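You operate a simulated robot arm through the tools that you are given. There is no shell and no other tool.

Carry out the task below with a simulated robot arm. There is one attempt and no reset: what you move stays moved.

TASK
Feed the base tray to its line and set its dial to 3.
Fine: open the clear guard marked BASE GLUE, hold the feed lever down, close the guard again; mains stay off.

The check looks at the end state, three seconds after you hand in, the way a careful person would. Anything else that was tipped, shoved, dropped, spilled or broken makes it a failure.

THE ROBOT
A 6-joint arm with a fingered hand, fixed in place. Base frame: the origin is on the floor under the middle of its stand, x ahead of it, y to its left, z up. Lengths are in mm, angles in degrees, forces in N, time in s.
With the tool pointing down near the work surface it reaches from about 340 to 820 mm from the base axis. Its first joint turns from -166.0 to 166.0 degrees. Payload 4 kg.
The TCP is the grasp point between the finger pads, 26 mm short of the fingertips. In the tool frame z runs along the fingers and y along their closing line. The gripper opens to 132 mm; its body begins 73 mm behind the TCP. The gripper is a hand of 5 fingers: y runs from the thumb to the fingers, the wrist lies at [0, 0, -239] in the tool frame, and closing takes about 1.5 s.
Orientation is that of the tool frame in the base frame, as a unit quaternion [w, x, y, z]. With the fingers straight down and closing along the base's y, the tool's x points along the base's -x, its y along +y and its z along -z.

THE INTERFACE
- The arm moves only by the tool send_rows. Its argument "steps" is a list of rows, each a list of 3 entries, a list of its own where there are three numbers: the shift along the base's x, y, z in units of 300 mm (1.0 is 300 mm), then the turn, a rotation vector about the base's x, y, z in units of 60 degrees (1.0 is 60 degrees), then the finger opening in mm, from 0 to 132. In form: [[[x, y, z], [ax, ay, az], claw], ...]. A call has 1 to 20 rows; each row is the pose to reach, as a shift and turn from the pose commanded when the call began. A call with a number of a shift or a turn outside -1 to 1 is refused whole. A row lasts 0.2 s, in which the tool goes at most 50 mm and 8.6 degrees; a call with a longer step from one row to the next is refused whole, and so is a gripper value outside its range. Where a pose cannot be reached the arm comes as near as it can. A force on the tool above 90 N (or 10 N above the force at the start of the call, whichever is more), or a blocked arm, ends the call early, and 0.2 s more pass. Each finger travels about 45 mm/s and halts on what it meets, pressing with about 22 N; the grip force reading is that of the motor and also rises with nothing between the fingers. The clock runs only during rows and for 0.2 s after the last one: add rows that repeat a pose to give the fingers time. It gives the time, the measured TCP pose, the force on the tool (base axes), the opening and the grip force at its end, in the units of the frame above (readings bear some noise), with the torque about the TCP (base axes, N m) and any sound that the robot's microphone picked up, and new pictures: "views" is both (left out), scene, wrist or none.
- Cameras (640 x 400 px; columns grow to the right, rows downward): "scene" is fixed at [219.3, -500.2, 1249.3]; the picture's right is [0.88, -0.47, 0.00], its down [-0.19, -0.36, -0.91] and it looks along [0.43, 0.80, -0.41] (base axes); focal length 365 px, centre (320, 200). "wrist" rides on the gripper at [85, 2, -97] in the tool frame; the picture's right is [-0.02, 1.00, 0.00], its down [-0.75, -0.02, -0.66] and it looks along [-0.66, -0.01, 0.75] (tool axes); focal length 270 px, centre (320, 200). There is no depth. A picture from a camera that has moved, and an enlarged one, comes with that camera's place and axes in the base frame and with its lens.
- hand_shape(shape): the hand has 5 fingers and takes this shape, open, in about a second: jaw (thumb against the fingers, like two jaws); tri (thumb and two fingers); tip (a fingertip pinch); poke (one finger out to press); point (the index stretched); flat (the hand flat); cup (the hand cupped); fist (a fist). The gripper value then closes the fingers along that shape, each until it touches; the sizes above hold for jaw. It gives what a move gives, with no picture.
- inspect(camera, box): a new picture of the part [left, top, right, bottom] of that camera's present view, enlarged. It takes no simulated time.
- sign_off(): hands the job in; it is judged then, once.

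Places have to be worked out from the pictures, the camera data and where the tool is seen. Open the gripper and draw the arm clear of the work before you hand the job in, unless the task says otherwise.

The tools are called as a command line: name --argument value ..., lists and objects as JSON in quotes. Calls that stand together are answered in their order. send_rows: Moves the arm, as the interface text tells. Its arguments: {"type":"object","properties":{"steps":{"type":"array","items":{"type":"array"}},"views":{"type":"string","enum":["both","scene","wrist","none"]}},"required":["steps"]} The other tools are called the same way: hand_shape (shape) gives the hand a shape; inspect (camera, box) takes an enlarged picture of a part of a camera's view; sign_off () hands the job in.

At the start:

```text
time_s: 0.0
tcp_pos: [496.2, 265.7, 1005.7]
tool_rot: [0.0, 0.0, 1.0, 0.0]
force: [0.6, -0.1, 0.2]
torque: [-0.02, -0.01, 0.0]
grip_width: 131.8
gripper_force: 0.2
shape: jaw
```

scene: 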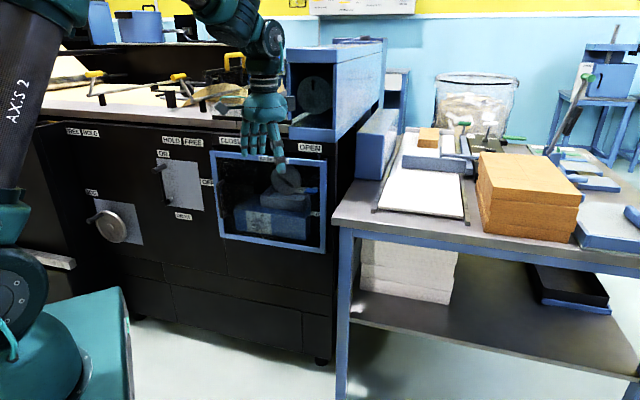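
wrist: 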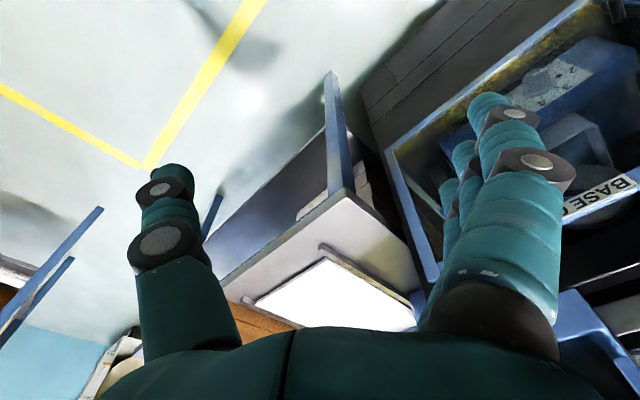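

I start by enlarging the scene to read the labels and see the machine's front, without moving anything.

inspect --camera "scene" --box '[50, 110, 210, 260]'

inspect --camera "scene" --box '[190, 120, 350, 260]'

inspect --camera "scene" --box '[60, 40, 300, 150]'

inspect --camera "wrist" --box '[380, 0, 640, 250]'

```text
2.67 times, centred on (130, 185) of scene
camera zoom: at [219.3, -500.2, 1249.3], right [0.88, -0.47, 0.0], down [-0.19, -0.36, -0.91], along [0.43, 0.8, -0.41], focal length 973 px, centre (827, 240)
```

zoom: 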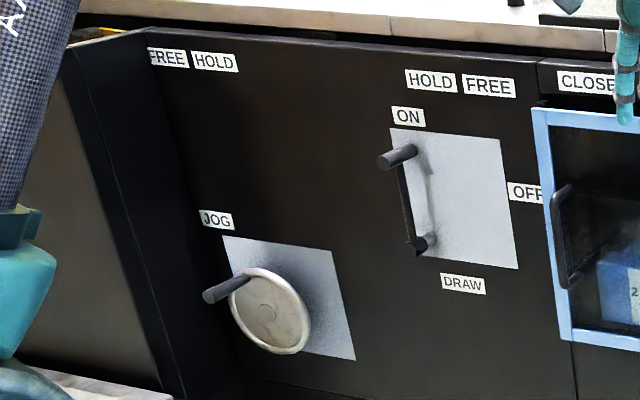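

```text
2.86 times, centred on (270, 190) of scene
camera zoom: at [219.3, -500.2, 1249.3], right [0.88, -0.47, 0.0], down [-0.19, -0.36, -0.91], along [0.43, 0.8, -0.41], focal length 1043 px, centre (463, 229)
```

zoom: 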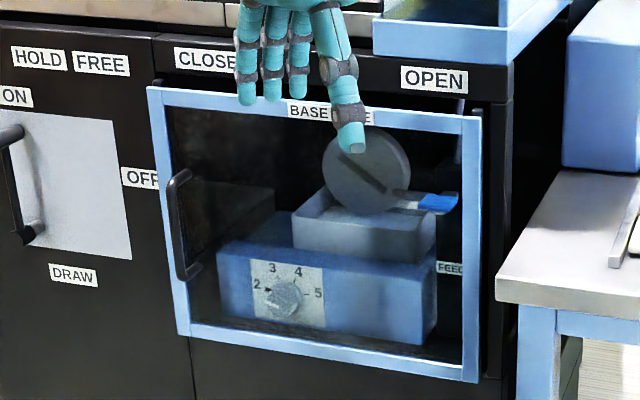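

```text
2.67 times, centred on (180, 95) of scene
camera zoom: at [219.3, -500.2, 1249.3], right [0.88, -0.47, 0.0], down [-0.19, -0.36, -0.91], along [0.43, 0.8, -0.41], focal length 973 px, centre (693, 480)
```

zoom: 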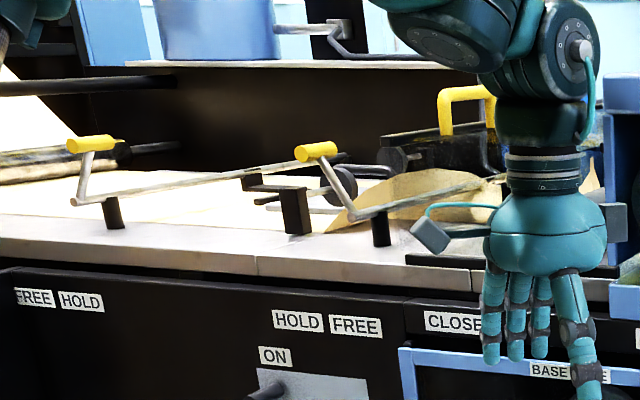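

```text
1.60 times, centred on (510, 125) of wrist
camera zoom: at [411.3, 269.2, 1102.8], right [0.02, 1.0, 0.0], down [0.75, -0.02, 0.66], along [0.66, -0.01, -0.75], focal length 432 px, centre (16, 320)
```

zoom: 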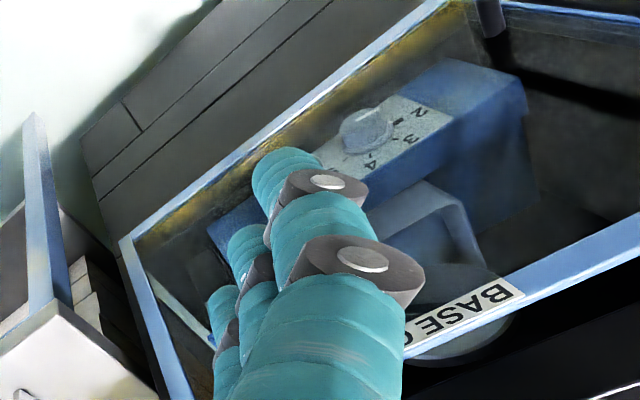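

The guard's plane comes out near the line (446,692)–(730,412), z 580–905, so the face is turned about 45° to the robot. I enlarge the guard region more to read the dial, lever and how the guard is hung.

inspect --camera "scene" --box '[230, 160, 320, 240]'

inspect --camera "scene" --box '[280, 130, 350, 180]'

inspect --camera "scene" --box '[200, 130, 260, 190]'

inspect --camera "scene" --box '[280, 20, 420, 170]'

```text
5.00 times, centred on (275, 200) of scene
camera zoom: at [219.3, -500.2, 1249.3], right [0.88, -0.47, 0.0], down [-0.19, -0.36, -0.91], along [0.43, 0.8, -0.41], focal length 1824 px, centre (545, 200)
```

zoom: 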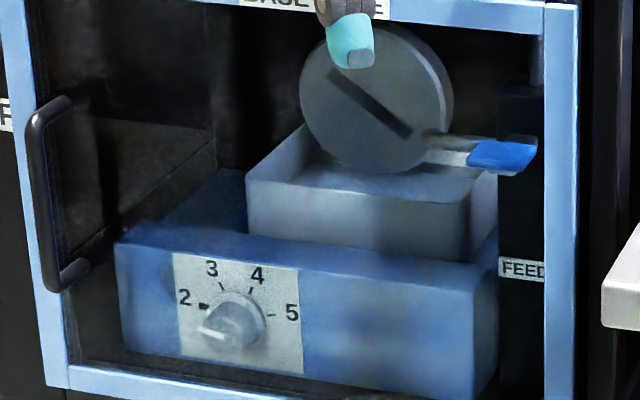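

```text
8.00 times, centred on (315, 155) of scene
camera zoom: at [219.3, -500.2, 1249.3], right [0.88, -0.47, 0.0], down [-0.19, -0.36, -0.91], along [0.43, 0.8, -0.41], focal length 2919 px, centre (360, 560)
```

zoom: 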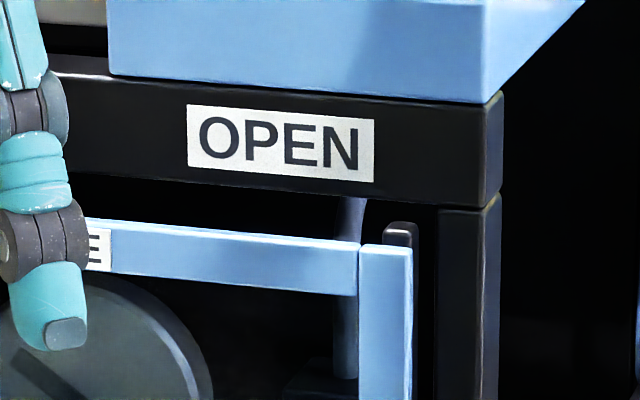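

```text
6.67 times, centred on (230, 160) of scene
camera zoom: at [219.3, -500.2, 1249.3], right [0.88, -0.47, 0.0], down [-0.19, -0.36, -0.91], along [0.43, 0.8, -0.41], focal length 2433 px, centre (920, 467)
```

zoom: 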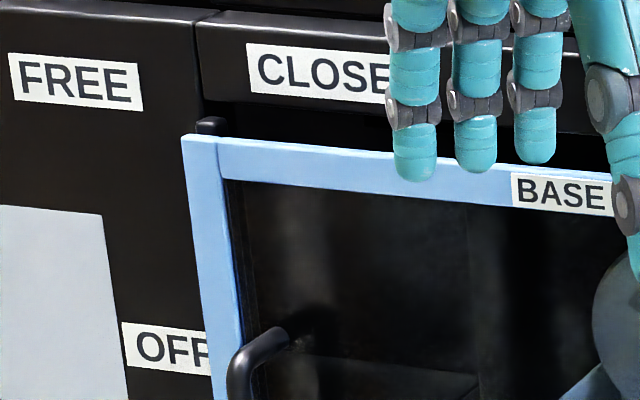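

```text
2.67 times, centred on (350, 95) of scene
camera zoom: at [219.3, -500.2, 1249.3], right [0.88, -0.47, 0.0], down [-0.19, -0.36, -0.91], along [0.43, 0.8, -0.41], focal length 973 px, centre (240, 480)
```

zoom: 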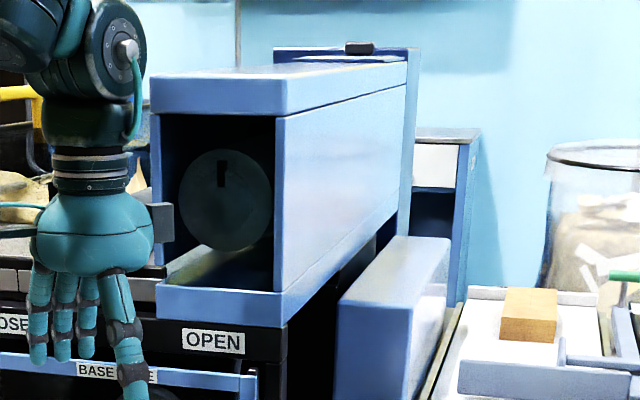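

The guard's frame stands in front of a dark recess, with a D-handle at its left. I back the hand off from the guard and yaw it 45.7° so the wrist camera faces the guard squarely.

send_rows --steps '[[[-0.059, 0.046, 0], [0, 0, 0.127], 131], [[-0.118, 0.092, -0.05], [0, 0, 0.254], 131], [[-0.177, 0.138, -0.1], [0, 0, 0.381], 131], [[-0.236, 0.184, -0.2], [0, 0, 0.508], 131], [[-0.295, 0.23, -0.3], [0, 0, 0.635], 131], [[-0.353, 0.277, -0.4], [0, 0, 0.762], 131]]' --views "none"

send_rows --steps '[[[0, 0, -0.03], [0.0895, -0.0873, 0], 131], [[0, 0, -0.06], [0.179, -0.1746, 0], 131], [[0, 0, -0.09], [0.2685, -0.262, 0], 131], [[0, 0, -0.09], [0.358, -0.349, 0], 131]]' --views "both"

```text
time_s: 1.4
tcp_pos: [390.7, 351.5, 882.5]
tool_rot: [0.0, -0.389, 0.921, 0.001]
force: [0.5, 0.4, -0.1]
torque: [-0.02, -0.02, -0.01]
grip_width: 131.2
gripper_force: 0.1
shape: jaw
```

```text
time_s: 2.4
tcp_pos: [390.6, 350.0, 858.0]
tool_rot: [0.239, -0.375, 0.89, 0.101]
force: [-0.3, -0.5, 1.3]
torque: [-0.01, 0.0, 0.02]
grip_width: 131.3
gripper_force: 0.0
shape: jaw
camera wrist: at [304.0, 265.1, 899.6], right [-0.7, 0.71, 0.01], down [0.24, 0.22, 0.95], along [0.67, 0.67, -0.32], focal length 270 px, centre (320, 200)
```

scene: 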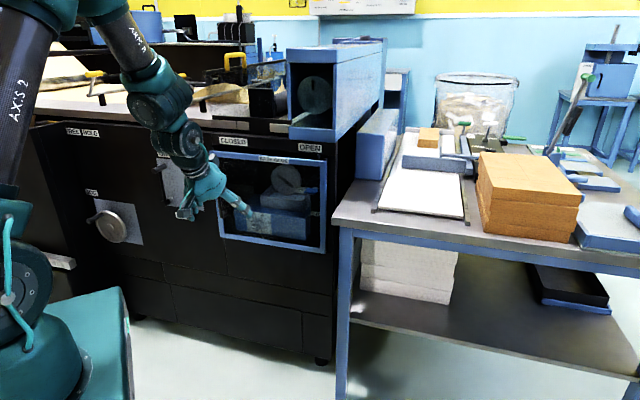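
wrist: 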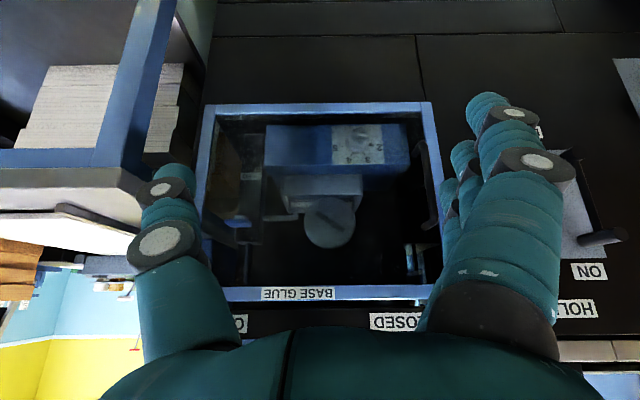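

The guard is now squarely in view (picture upside down). I enlarge it to see the hinges or rails, the handle, the dial and the lever.

inspect --camera "wrist" --box '[190, 90, 350, 190]'

inspect --camera "wrist" --box '[190, 180, 350, 280]'

inspect --camera "wrist" --box '[320, 90, 480, 190]'

inspect --camera "wrist" --box '[320, 210, 480, 310]'

inspect --camera "wrist" --box '[190, 230, 290, 310]'

inspect --camera "scene" --box '[210, 130, 350, 260]'

```text
4.00 times, centred on (270, 140) of wrist
camera zoom: at [304.0, 265.1, 899.6], right [-0.7, 0.71, 0.01], down [0.24, 0.22, 0.95], along [0.67, 0.67, -0.32], focal length 1081 px, centre (520, 440)
```

zoom: 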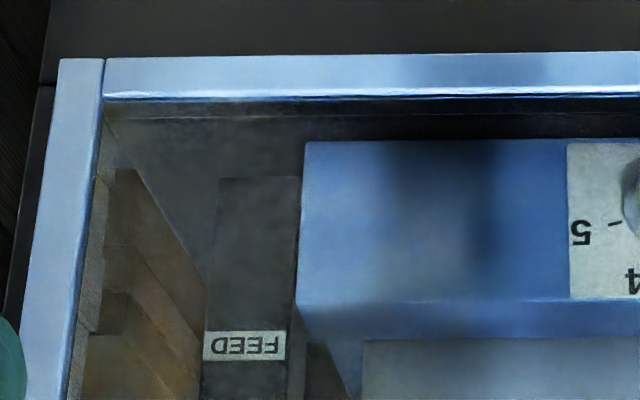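

```text
4.00 times, centred on (270, 230) of wrist
camera zoom: at [304.0, 265.1, 899.6], right [-0.7, 0.71, 0.01], down [0.24, 0.22, 0.95], along [0.67, 0.67, -0.32], focal length 1081 px, centre (520, 80)
```

zoom: 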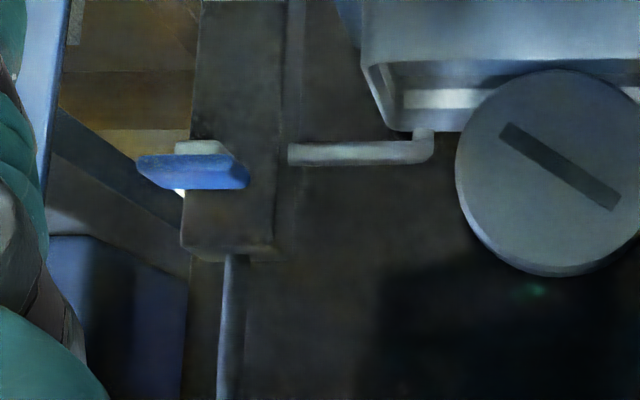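

```text
4.00 times, centred on (400, 140) of wrist
camera zoom: at [304.0, 265.1, 899.6], right [-0.7, 0.71, 0.01], down [0.24, 0.22, 0.95], along [0.67, 0.67, -0.32], focal length 1081 px, centre (0, 440)
```

zoom: 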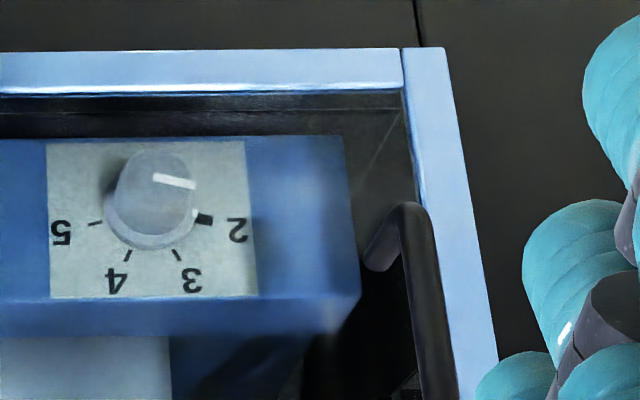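

```text
4.00 times, centred on (400, 260) of wrist
camera zoom: at [304.0, 265.1, 899.6], right [-0.7, 0.71, 0.01], down [0.24, 0.22, 0.95], along [0.67, 0.67, -0.32], focal length 1081 px, centre (0, -40)
```

zoom: 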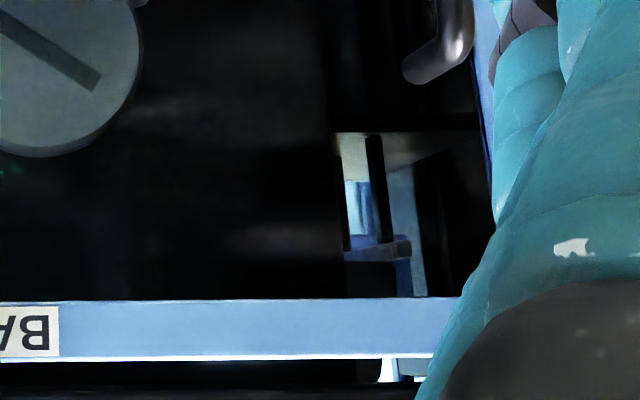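

```text
5.00 times, centred on (240, 270) of wrist
camera zoom: at [304.0, 265.1, 899.6], right [-0.7, 0.71, 0.01], down [0.24, 0.22, 0.95], along [0.67, 0.67, -0.32], focal length 1351 px, centre (720, -150)
```

zoom: 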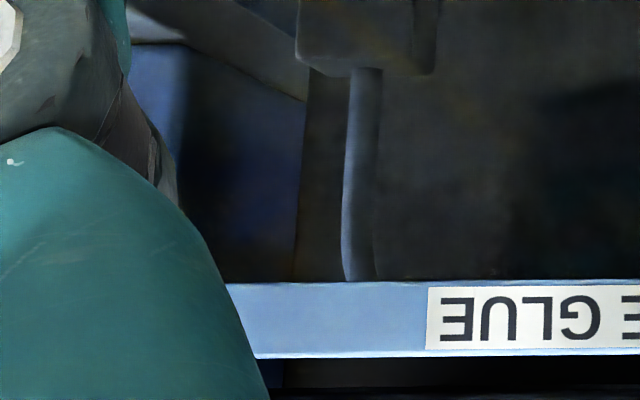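

```text
3.08 times, centred on (280, 195) of scene
camera zoom: at [219.3, -500.2, 1249.3], right [0.88, -0.47, 0.0], down [-0.19, -0.36, -0.91], along [0.43, 0.8, -0.41], focal length 1123 px, centre (443, 215)
```

zoom: 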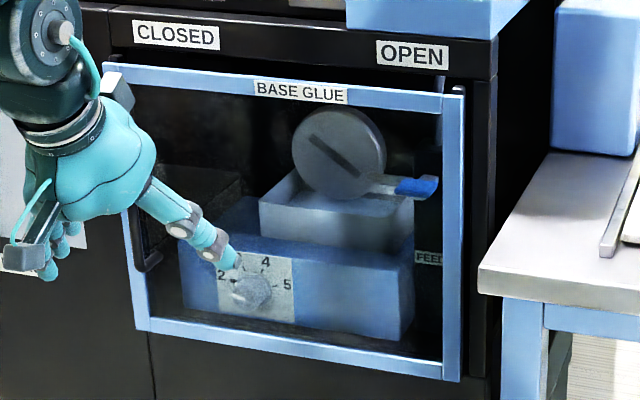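

The handle bar is vertical at about (445,625), z 690–806, ~42 mm in front of the guard; the dial sits at 2, the blue feed lever is at about (713,481,788). The hinge seems to be at the right edge. I pitch the tool to horizontal, facing the guard, while staying clear of it.

send_rows --steps '[[[0.032, 0.032, -0.02], [0.0884, -0.0884, 0], 131], [[0.064, 0.064, -0.04], [0.1768, -0.1768, 0], 131], [[0.097, 0.097, -0.06], [0.2652, -0.2652, 0], 131], [[0.129, 0.129, -0.08], [0.3536, -0.3536, 0], 131], [[0.162, 0.162, -0.1], [0.442, -0.442, 0], 131], [[0.194, 0.194, -0.12], [0.5303, -0.5303, 0], 131], [[0.226, 0.226, -0.14], [0.6187, -0.6187, 0], 131], [[0.259, 0.259, -0.16], [0.7071, -0.7071, 0], 131]]' --views "both"

```text
time_s: 4.2
tcp_pos: [466.2, 427.7, 809.8]
tool_rot: [0.653, -0.273, 0.653, 0.271]
force: [1.4, -1.1, -0.4]
torque: [-0.02, 0.01, 0.14]
grip_width: 130.9
gripper_force: 0.1
shape: jaw
out of reach, approached as far as the arm can: row 6, 7
camera wrist: at [396.8, 361.2, 726.9], right [-0.71, 0.7, 0.02], down [-0.45, -0.48, 0.75], along [0.54, 0.53, 0.66], focal length 270 px, centre (320, 200)
```

scene: 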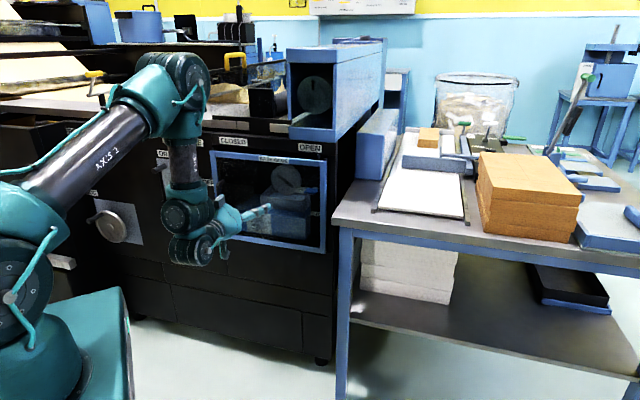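
wrist: 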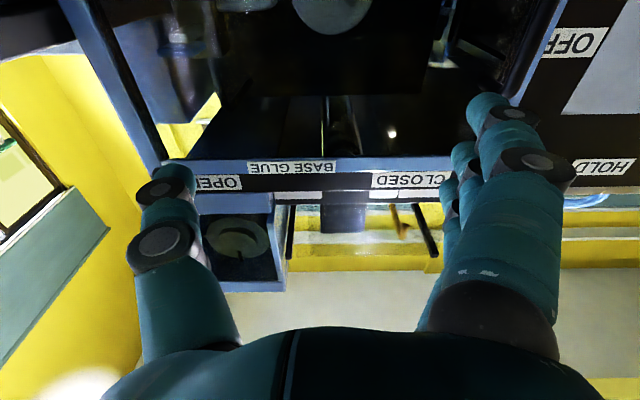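

The tool is horizontal at F≈632 mm from the base, in front of the guard. I now try spinning the hand about its own axis so that the camera rides above it (useful for looking into the tray later).

send_rows --steps '[[[0, 0, 0], [0.0943, 0.0943, 0], 131], [[0, 0, 0], [0.1886, 0.1886, 0], 131], [[0, 0, 0], [0.2828, 0.2828, 0], 131], [[0, 0, 0], [0.3771, 0.3771, 0], 131], [[0, 0, 0], [0.4714, 0.4714, 0], 131], [[0, 0, 0], [0.5657, 0.5657, 0], 131], [[0, 0, 0], [0.66, 0.66, 0], 131], [[0, 0, 0], [0.7543, 0.7543, 0], 131], [[0, 0, 0], [0.8485, 0.8485, 0], 131], [[0, 0, 0], [0.9428, 0.9428, 0], 131]]' --views "scene"

```text
time_s: 6.4
tcp_pos: [467.4, 427.2, 809.9]
tool_rot: [0.329, 0.208, 0.673, 0.629]
force: [-0.2, 0.7, -0.1]
torque: [0.01, 0.0, 0.02]
grip_width: 130.9
gripper_force: 0.0
shape: jaw
```

scene: 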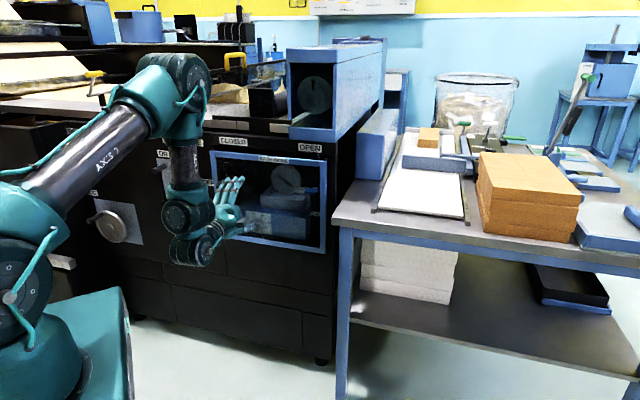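

The spin works smoothly. I go on for the remaining 100° in two calls.

send_rows --steps '[[[0, 0, 0], [0.0943, 0.0943, 0], 131], [[0, 0, 0], [0.1886, 0.1886, 0], 131], [[0, 0, 0], [0.2828, 0.2828, 0], 131], [[0, 0, 0], [0.3771, 0.3771, 0], 131], [[0, 0, 0], [0.4714, 0.4714, 0], 131], [[0, 0, 0], [0.5657, 0.5657, 0], 131], [[0, 0, 0], [0.66, 0.66, 0], 131], [[0, 0, 0], [0.7543, 0.7543, 0], 131], [[0, 0, 0], [0.8485, 0.8485, 0], 131], [[0, 0, 0], [0.9428, 0.9428, 0], 131]]' --views "none"

send_rows --steps '[[[0, 0, 0], [0.0786, 0.0786, 0], 131], [[0, 0, 0], [0.1571, 0.1571, 0], 131], [[0, 0, 0], [0.2357, 0.2357, 0], 131]]' --views "both"

```text
time_s: 8.6
tcp_pos: [468.3, 426.5, 810.7]
tool_rot: [-0.148, 0.595, 0.38, 0.692]
force: [0.2, 0.0, 0.3]
torque: [0.0, 0.01, -0.01]
grip_width: 130.9
gripper_force: 0.1
shape: jaw
```

```text
time_s: 9.4
tcp_pos: [467.9, 428.5, 808.3]
tool_rot: [-0.266, 0.653, 0.271, 0.655]
force: [-0.3, -0.1, 0.6]
torque: [-0.02, 0.03, 0.03]
grip_width: 131.1
gripper_force: 0.0
shape: jaw
camera wrist: at [399.1, 359.6, 895.1], right [0.7, -0.71, -0.01], down [-0.47, -0.46, -0.75], along [0.53, 0.53, -0.66], focal length 270 px, centre (320, 200)
```

scene: 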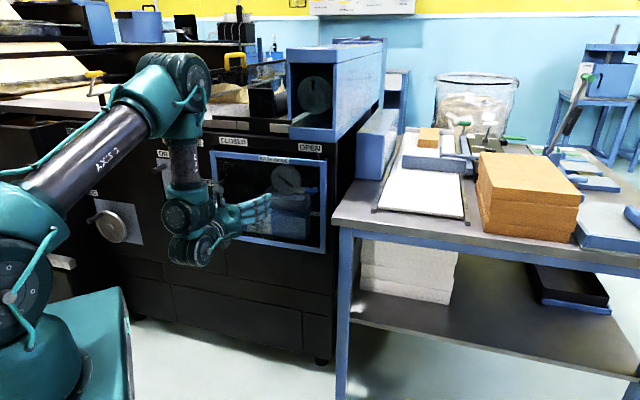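
wrist: 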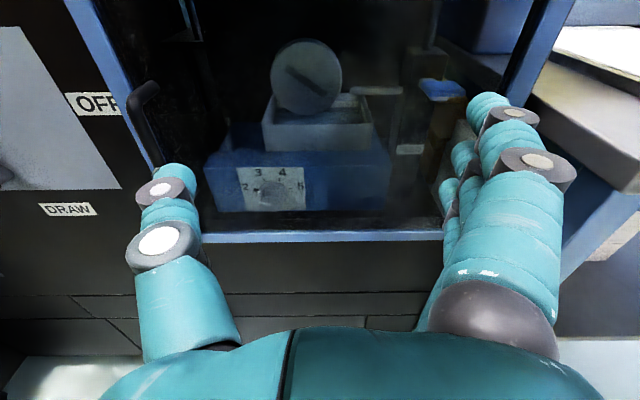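

Now the view is upright and the hand is in front of the guard. I enlarge the inside and the right edge of the guard.

inspect --camera "wrist" --box '[220, 30, 480, 220]'

inspect --camera "wrist" --box '[240, 80, 390, 170]'

inspect --camera "wrist" --box '[440, 0, 600, 120]'

inspect --camera "wrist" --box '[60, 0, 220, 170]'

inspect --camera "wrist" --box '[230, 150, 330, 220]'

```text
2.11 times, centred on (350, 125) of wrist
camera zoom: at [399.1, 359.6, 895.1], right [0.7, -0.71, -0.01], down [-0.47, -0.46, -0.75], along [0.53, 0.53, -0.66], focal length 569 px, centre (257, 358)
```

zoom: 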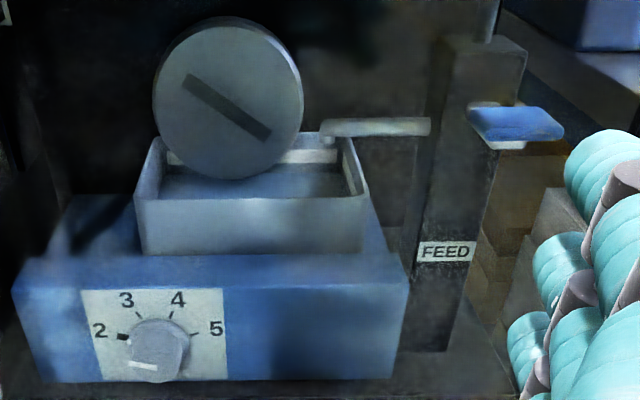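

```text
4.27 times, centred on (315, 125) of wrist
camera zoom: at [399.1, 359.6, 895.1], right [0.7, -0.71, -0.01], down [-0.47, -0.46, -0.75], along [0.53, 0.53, -0.66], focal length 1153 px, centre (341, 520)
```

zoom: 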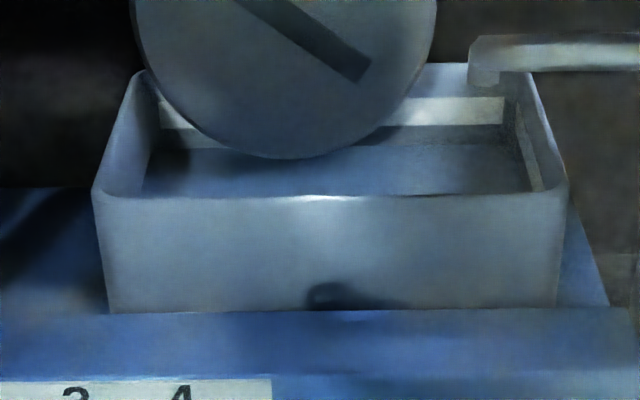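

```text
3.33 times, centred on (520, 60) of wrist
camera zoom: at [399.1, 359.6, 895.1], right [0.7, -0.71, -0.01], down [-0.47, -0.46, -0.75], along [0.53, 0.53, -0.66], focal length 901 px, centre (-347, 667)
```

zoom: 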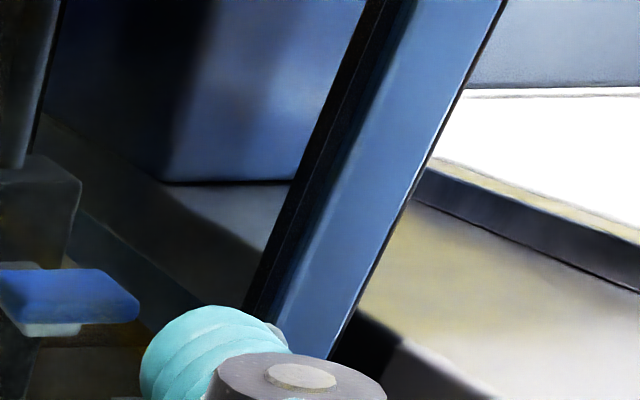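

```text
2.35 times, centred on (140, 85) of wrist
camera zoom: at [399.1, 359.6, 895.1], right [0.7, -0.71, -0.01], down [-0.47, -0.46, -0.75], along [0.53, 0.53, -0.66], focal length 636 px, centre (744, 471)
```

zoom: 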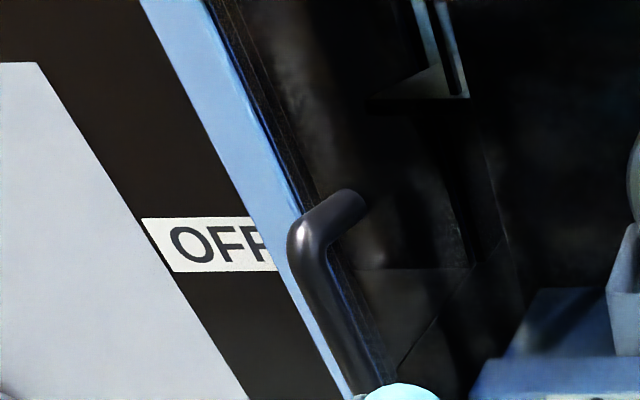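

```text
5.71 times, centred on (280, 185) of wrist
camera zoom: at [399.1, 359.6, 895.1], right [0.7, -0.71, -0.01], down [-0.47, -0.46, -0.75], along [0.53, 0.53, -0.66], focal length 1544 px, centre (549, 286)
```

zoom: 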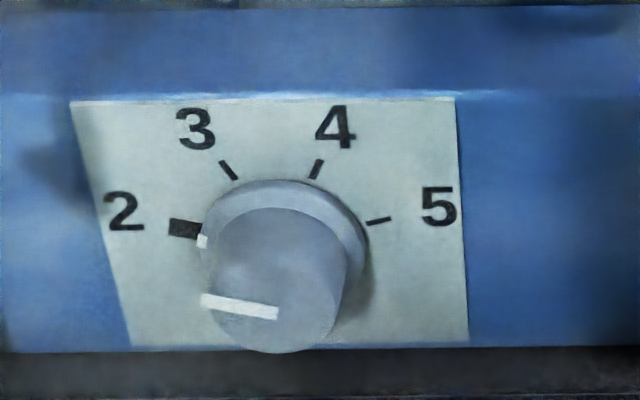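

The tray's fill band (white strip on its inner walls) and the dial pointer at 2 are clear. The handle bar is at T≈-124 along the face, so I move the open hand sideways and down in front of it, still 100 mm short.

send_rows --steps '[[[-0.072, 0.072, -0.04], [0, 0, 0], 131], [[-0.144, 0.144, -0.08], [0, 0, 0], 131], [[-0.216, 0.216, -0.12], [0, 0, 0], 131], [[-0.288, 0.288, -0.16], [0, 0, 0], 131], [[-0.358, 0.358, -0.2], [0, 0, 0], 131]]' --views "both"

```text
time_s: 10.6
tcp_pos: [361.4, 534.9, 748.3]
tool_rot: [-0.265, 0.653, 0.271, 0.655]
force: [-1.1, 0.6, -0.3]
torque: [-0.01, 0.0, -0.03]
grip_width: 131.1
gripper_force: 0.1
shape: jaw
camera wrist: at [292.9, 467.4, 834.5], right [0.7, -0.71, -0.01], down [-0.47, -0.46, -0.75], along [0.53, 0.53, -0.66], focal length 270 px, centre (320, 200)
```

scene: 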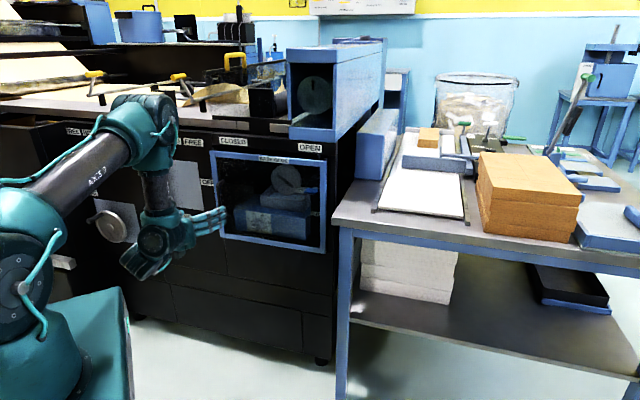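
wrist: 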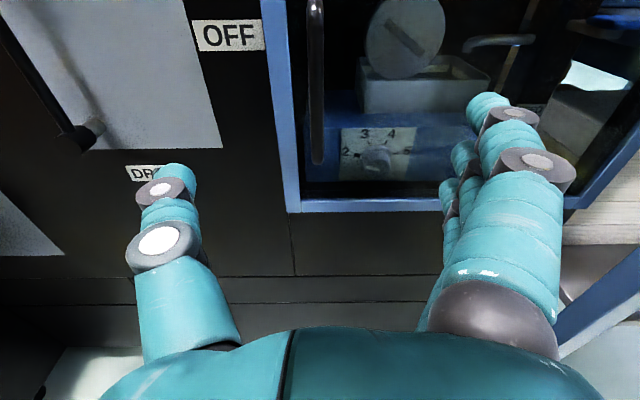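

The bar is centred in front of the hand (T≈-127). I advance 100 mm along the face normal with the hand open so that the bar comes between thumb and fingers.

send_rows --steps '[[[0.055, 0.069, 0], [0, 0, 0], 131], [[0.115, 0.129, 0], [0, 0, 0], 131], [[0.175, 0.189, 0], [0, 0, 0], 131], [[0.235, 0.249, 0], [0, 0, 0], 131]]' --views "both"

```text
time_s: 11.6
tcp_pos: [428.9, 607.3, 748.2]
tool_rot: [-0.266, 0.651, 0.272, 0.657]
force: [0.6, -1.1, -0.9]
torque: [0.0, 0.04, 0.0]
grip_width: 131.0
gripper_force: 0.1
shape: jaw
out of reach, approached as far as the arm can: row 4
camera wrist: at [360.4, 537.5, 833.2], right [0.7, -0.71, -0.01], down [-0.47, -0.46, -0.76], along [0.53, 0.54, -0.66], focal length 270 px, centre (320, 200)
```

scene: 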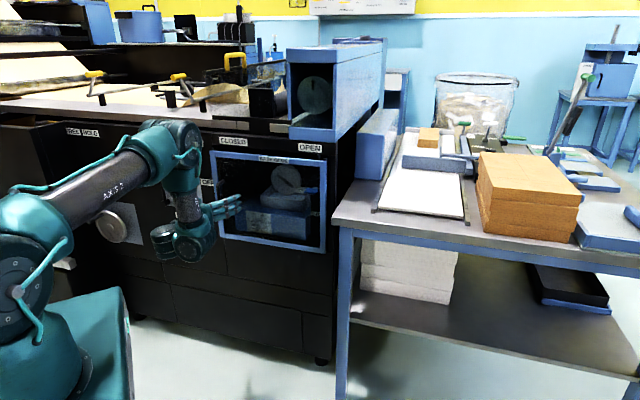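
wrist: 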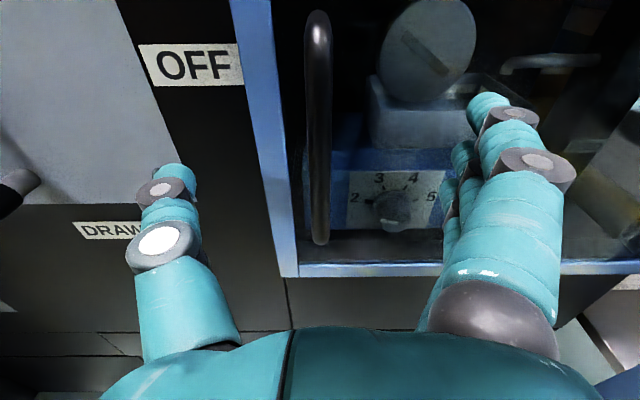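

The bar (F≈757, T≈-127) is now just ahead of the fingers, centred. I advance another 22 mm in small rows and hold to see whether the arm reaches it.

send_rows --steps '[[[0.018, 0.018, 0], [0, 0, 0], 131], [[0.036, 0.036, 0], [0, 0, 0], 131], [[0.052, 0.052, 0], [0, 0, 0], 131], [[0.052, 0.052, 0], [0, 0, 0], 131]]' --views "both"

```text
time_s: 12.6
tcp_pos: [435.8, 603.4, 747.4]
tool_rot: [-0.266, 0.651, 0.271, 0.657]
force: [0.2, -0.9, 0.2]
torque: [-0.01, 0.0, 0.04]
grip_width: 131.1
gripper_force: 0.0
shape: jaw
out of reach, approached as far as the arm can: row 1, 2, 3, 4
camera wrist: at [367.3, 534.5, 832.8], right [0.7, -0.71, -0.01], down [-0.47, -0.46, -0.76], along [0.53, 0.54, -0.65], focal length 270 px, centre (320, 200)
```

scene: 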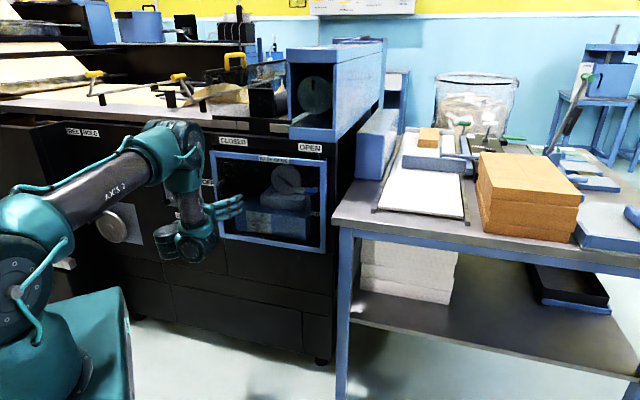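
wrist: 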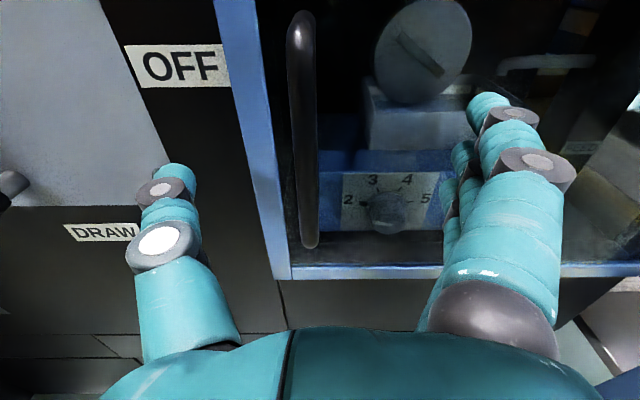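

The arm reports it can't go further in this posture (radius ~744). I look closely at the arm's configuration to find out what limits it.

inspect --camera "scene" --box '[0, 100, 260, 400]'

inspect --camera "scene" --box '[100, 110, 260, 270]'

```text
1.33 times, centred on (130, 250) of scene
camera zoom: at [219.3, -500.2, 1249.3], right [0.88, -0.47, 0.0], down [-0.19, -0.36, -0.91], along [0.43, 0.8, -0.41], focal length 486 px, centre (573, 133)
```

zoom: 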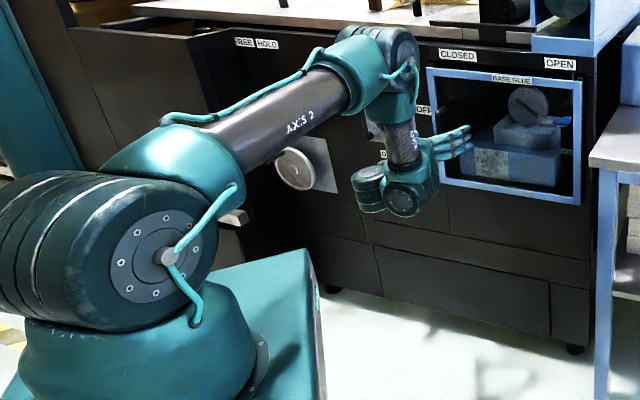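

```text
2.50 times, centred on (180, 190) of scene
camera zoom: at [219.3, -500.2, 1249.3], right [0.88, -0.47, 0.0], down [-0.19, -0.36, -0.91], along [0.43, 0.8, -0.41], focal length 912 px, centre (670, 225)
```

zoom: 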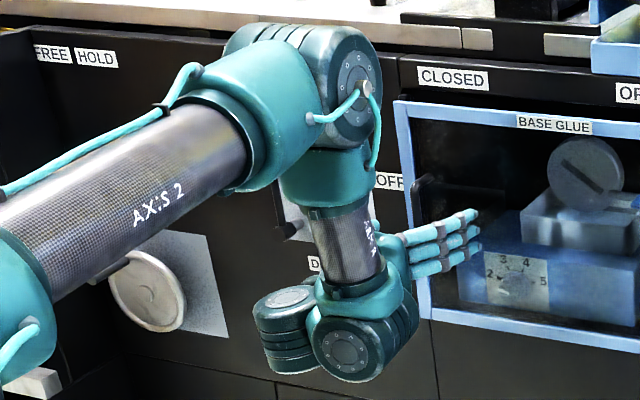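

The upper arm looks nearly horizontal with the forearm hanging straight down, so the posture seems limited by height rather than distance. I raise the hand 40 mm at the same place and see whether it then reaches the handle (bar spans z 690–808).

send_rows --steps '[[[0, 0, 0.033], [0, 0, 0], 131], [[0, 0, 0.066], [0, 0, 0], 131], [[0, 0, 0.1], [0, 0, 0], 131], [[0, 0, 0.133], [0, 0, 0], 131], [[0, 0, 0.133], [0, 0, 0], 131]]' --views "both"

```text
time_s: 13.8
tcp_pos: [432.6, 597.3, 786.2]
tool_rot: [-0.267, 0.652, 0.272, 0.656]
force: [-0.6, 0.2, 0.2]
torque: [0.03, -0.01, -0.01]
grip_width: 130.8
gripper_force: 0.1
shape: jaw
out of reach, approached as far as the arm can: row 3, 4, 5
camera wrist: at [364.4, 529.3, 872.4], right [0.7, -0.71, -0.01], down [-0.47, -0.46, -0.75], along [0.53, 0.54, -0.66], focal length 270 px, centre (320, 200)
```

scene: 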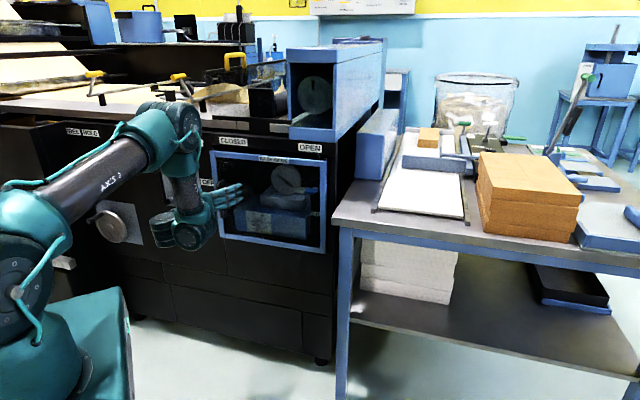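
wrist: 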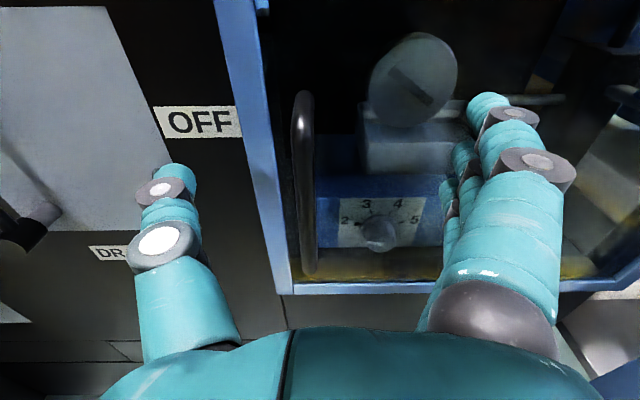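

Raising cost radius slightly (limit follows the base radius), so it's a joint limit tied to the horizontal attitude. I try pitching the tool 20° below horizontal, backing off 20 mm first, and then test the forward reach again.

send_rows --steps '[[[-0.03, -0.03, 0], [-0.079, 0.079, 0], 131], [[-0.05, -0.05, 0], [-0.157, 0.157, 0], 131], [[-0.05, -0.05, 0], [-0.2357, 0.2357, 0], 131], [[-0.02, -0.02, 0], [-0.2357, 0.2357, 0], 131], [[0.01, 0.01, 0], [-0.2357, 0.2357, 0], 131], [[0.035, 0.035, 0], [-0.2357, 0.2357, 0], 131], [[0.055, 0.055, 0], [-0.2357, 0.2357, 0], 131]]' --views "both"

```text
time_s: 15.4
tcp_pos: [374.6, 494.6, 757.1]
tool_rot: [-0.216, 0.754, 0.316, 0.534]
force: [0.3, -0.8, 0.1]
torque: [-0.02, -0.01, -0.01]
grip_width: 130.9
gripper_force: 0.0
shape: jaw
out of reach, approached as far as the arm can: row 1, 2, 3, 4, 5, 6, 7
camera wrist: at [329.9, 449.5, 870.5], right [0.7, -0.71, -0.01], down [-0.62, -0.61, -0.49], along [0.34, 0.35, -0.87], focal length 270 px, centre (320, 200)
```

scene: 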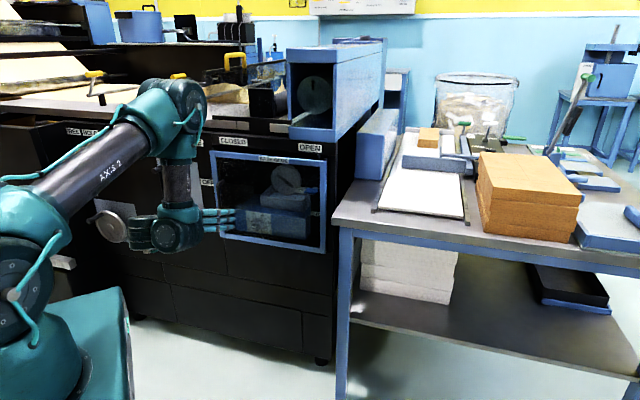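
wrist: 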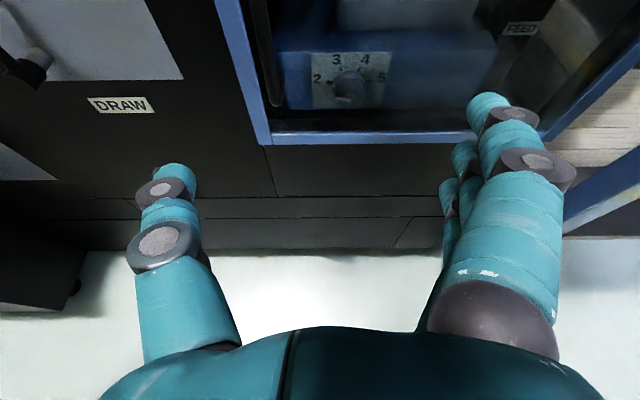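

Pitching down pulled the hand back, so the wrist seems to be folded in an unfavourable branch (it likely flipped when I pitched too close to the base). I look closely at the wrist joints before choosing how to unfold it.

inspect --camera "scene" --box '[90, 70, 250, 270]'

inspect --camera "scene" --box '[0, 60, 220, 400]'

```text
2.00 times, centred on (170, 170) of scene
camera zoom: at [219.3, -500.2, 1249.3], right [0.88, -0.47, 0.0], down [-0.19, -0.36, -0.91], along [0.43, 0.8, -0.41], focal length 730 px, centre (620, 260)
```

zoom: 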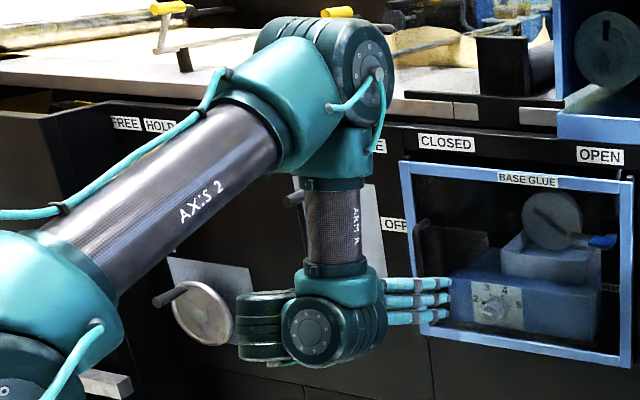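

```text
1.18 times, centred on (110, 230) of scene
camera zoom: at [219.3, -500.2, 1249.3], right [0.88, -0.47, 0.0], down [-0.19, -0.36, -0.91], along [0.43, 0.8, -0.41], focal length 429 px, centre (567, 165)
```

zoom: 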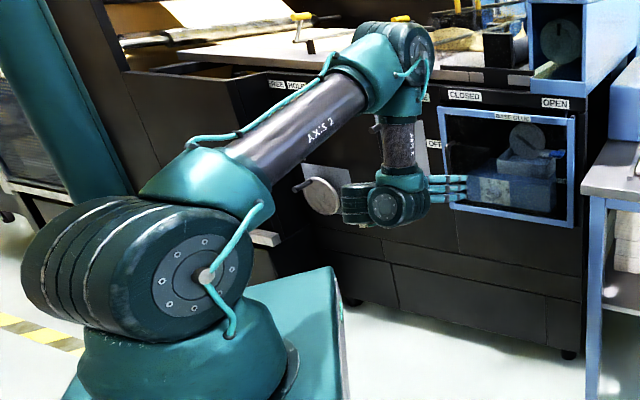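

The wrist barrel and forearm confirm it: the tool is now in a folded-back wrist branch. I'll undo the fold in free space: first level the tool again, then swing it sideways (left) around the wrist, roll over, and come back in the open branch.

send_rows --steps '[[[0.012, 0.012, 0.06], [0.079, -0.079, 0], 131], [[0.024, 0.024, 0.12], [0.157, -0.157, 0], 131], [[0.035, 0.035, 0.177], [0.2357, -0.2357, 0], 131], [[0.035, 0.035, 0.177], [0.2357, -0.2357, 0], 131]]' --views "scene"

```text
time_s: 16.4
tcp_pos: [381.3, 503.7, 808.3]
tool_rot: [-0.265, 0.652, 0.272, 0.656]
force: [-0.8, 0.2, 0.8]
torque: [-0.01, 0.0, -0.03]
grip_width: 130.9
gripper_force: 0.0
shape: jaw
```

scene: 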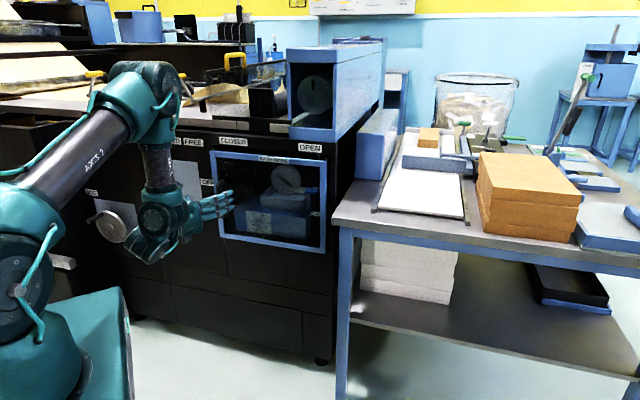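

The tool is level again with its wrist at about (212,335,808). I swing it left 57° around the wrist.

send_rows --steps '[[[-0.0743, 0.0657, 0], [0, 0, 0.1188], 131], [[-0.156, 0.1213, 0], [0, 0, 0.2375], 131], [[-0.244, 0.1667, 0], [0, 0, 0.3563], 131], [[-0.337, 0.2007, 0], [0, 0, 0.475], 131], [[-0.4337, 0.2227, 0], [0, 0, 0.5938], 131], [[-0.532, 0.2327, 0], [0, 0, 0.7125], 131], [[-0.631, 0.2303, 0], [0, 0, 0.8313], 131], [[-0.729, 0.216, 0], [0, 0, 0.95], 131]]' --views "scene"

```text
time_s: 18.2
tcp_pos: [133.5, 609.7, 818.5]
tool_rot: [-0.536, 0.454, 0.549, 0.453]
force: [0.0, -0.1, 0.0]
torque: [0.0, 0.01, 0.0]
grip_width: 131.1
gripper_force: 0.0
shape: jaw
out of reach, approached as far as the arm can: row 7, 8
```

scene: 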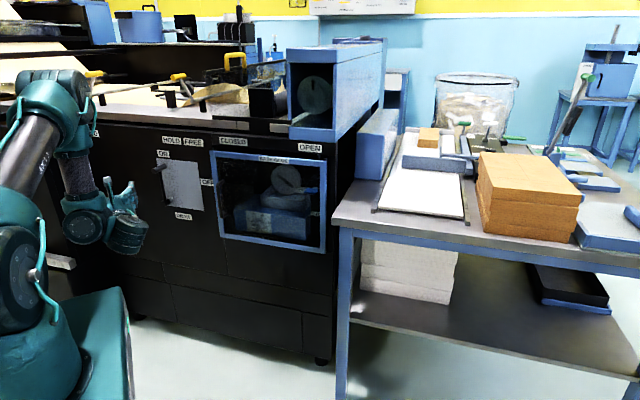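

The picture shows the arm regrouped: the wrist barrel now appears on the right of the forearm. I enlarge to understand this new posture.

inspect --camera "scene" --box '[0, 60, 180, 270]'

inspect --camera "wrist" --box '[0, 0, 640, 400]'

```text
1.90 times, centred on (90, 165) of scene
camera zoom: at [219.3, -500.2, 1249.3], right [0.88, -0.47, 0.0], down [-0.19, -0.36, -0.91], along [0.43, 0.8, -0.41], focal length 695 px, centre (758, 267)
```

zoom: 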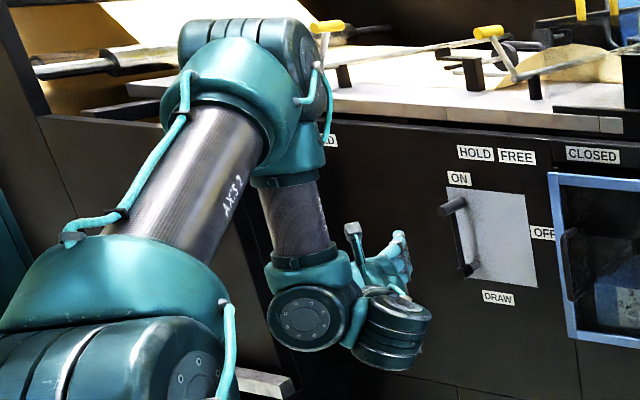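

```text
1.00 times, centred on (320, 200) of wrist (not enlarged: the box is as wide or as high as the picture)
camera zoom: at [150.6, 516.1, 906.2], right [0.98, 0.18, -0.01], down [0.11, -0.66, -0.74], along [-0.14, 0.73, -0.67], focal length 270 px, centre (320, 200)
```

zoom: 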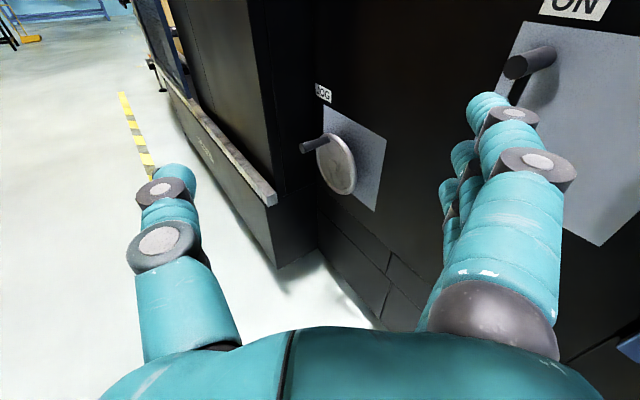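

I need the arm's joint layout to move it sensibly, so I enlarge elbow and wrist separately.

inspect --camera "scene" --box '[30, 50, 110, 130]'

inspect --camera "scene" --box '[60, 170, 160, 260]'

inspect --camera "scene" --box '[0, 180, 140, 400]'

```text
5.00 times, centred on (70, 90) of scene
camera zoom: at [219.3, -500.2, 1249.3], right [0.88, -0.47, 0.0], down [-0.19, -0.36, -0.91], along [0.43, 0.8, -0.41], focal length 1824 px, centre (1570, 750)
```

zoom: 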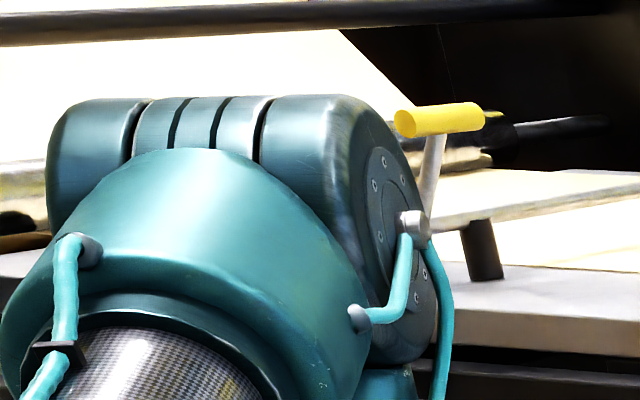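

```text
4.44 times, centred on (110, 215) of scene
camera zoom: at [219.3, -500.2, 1249.3], right [0.88, -0.47, 0.0], down [-0.19, -0.36, -0.91], along [0.43, 0.8, -0.41], focal length 1622 px, centre (1253, 133)
```

zoom: 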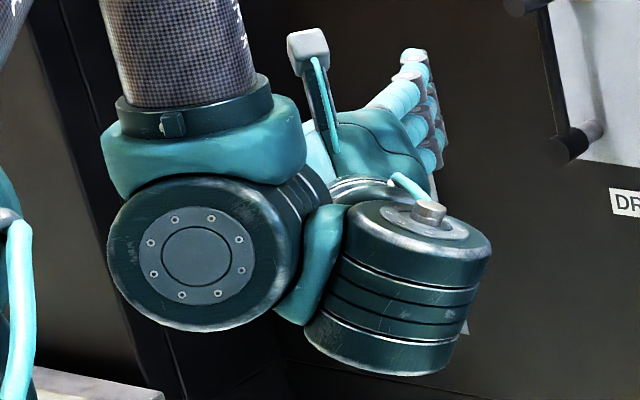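

```text
1.82 times, centred on (70, 290) of scene
camera zoom: at [219.3, -500.2, 1249.3], right [0.88, -0.47, 0.0], down [-0.19, -0.36, -0.91], along [0.43, 0.8, -0.41], focal length 663 px, centre (774, 36)
```

zoom: 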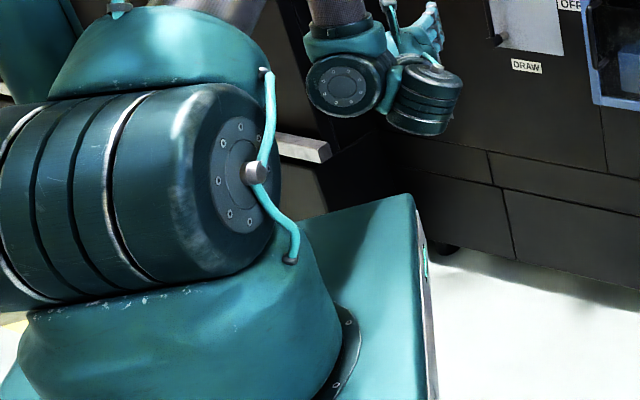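

The wrist seems to have come near a singular posture (tool parallel to a wrist axis). Rather than force it, I retrace my path to the known good pose in front of the guard: first swing back right.

send_rows --steps '[[[0.117, -0.035, -0.003], [0, 0, -0.0917], 131], [[0.234, -0.075, -0.006], [0, 0, -0.1833], 131], [[0.351, -0.12, -0.009], [0, 0, -0.275], 131], [[0.468, -0.165, -0.012], [0, 0, -0.3667], 131], [[0.585, -0.216, -0.014], [0, 0, -0.4583], 131]]' --views "none"

send_rows --steps '[[[0.106, -0.068, -0.003], [0, 0, -0.0917], 131], [[0.212, -0.14, -0.006], [0, 0, -0.1833], 131], [[0.318, -0.218, -0.009], [0, 0, -0.275], 131], [[0.424, -0.3, -0.012], [0, 0, -0.3667], 131], [[0.53, -0.39, -0.014], [0, 0, -0.4617], 131]]' --views "scene"

```text
time_s: 19.4
tcp_pos: [311.5, 544.1, 818.0]
tool_rot: [-0.422, 0.562, 0.429, 0.567]
force: [-0.5, 0.1, 0.1]
torque: [-0.01, -0.02, -0.01]
grip_width: 131.2
gripper_force: 0.0
shape: jaw
```

```text
time_s: 20.6
tcp_pos: [464.9, 430.3, 812.8]
tool_rot: [-0.275, 0.648, 0.282, 0.651]
force: [0.7, 0.0, 0.3]
torque: [0.0, 0.02, 0.05]
grip_width: 131.0
gripper_force: 0.1
shape: jaw
```

scene: 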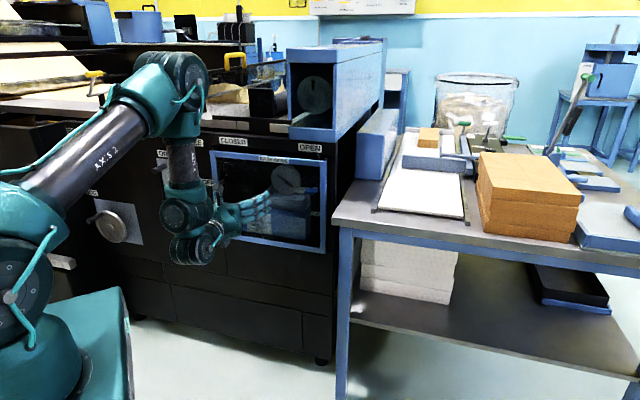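

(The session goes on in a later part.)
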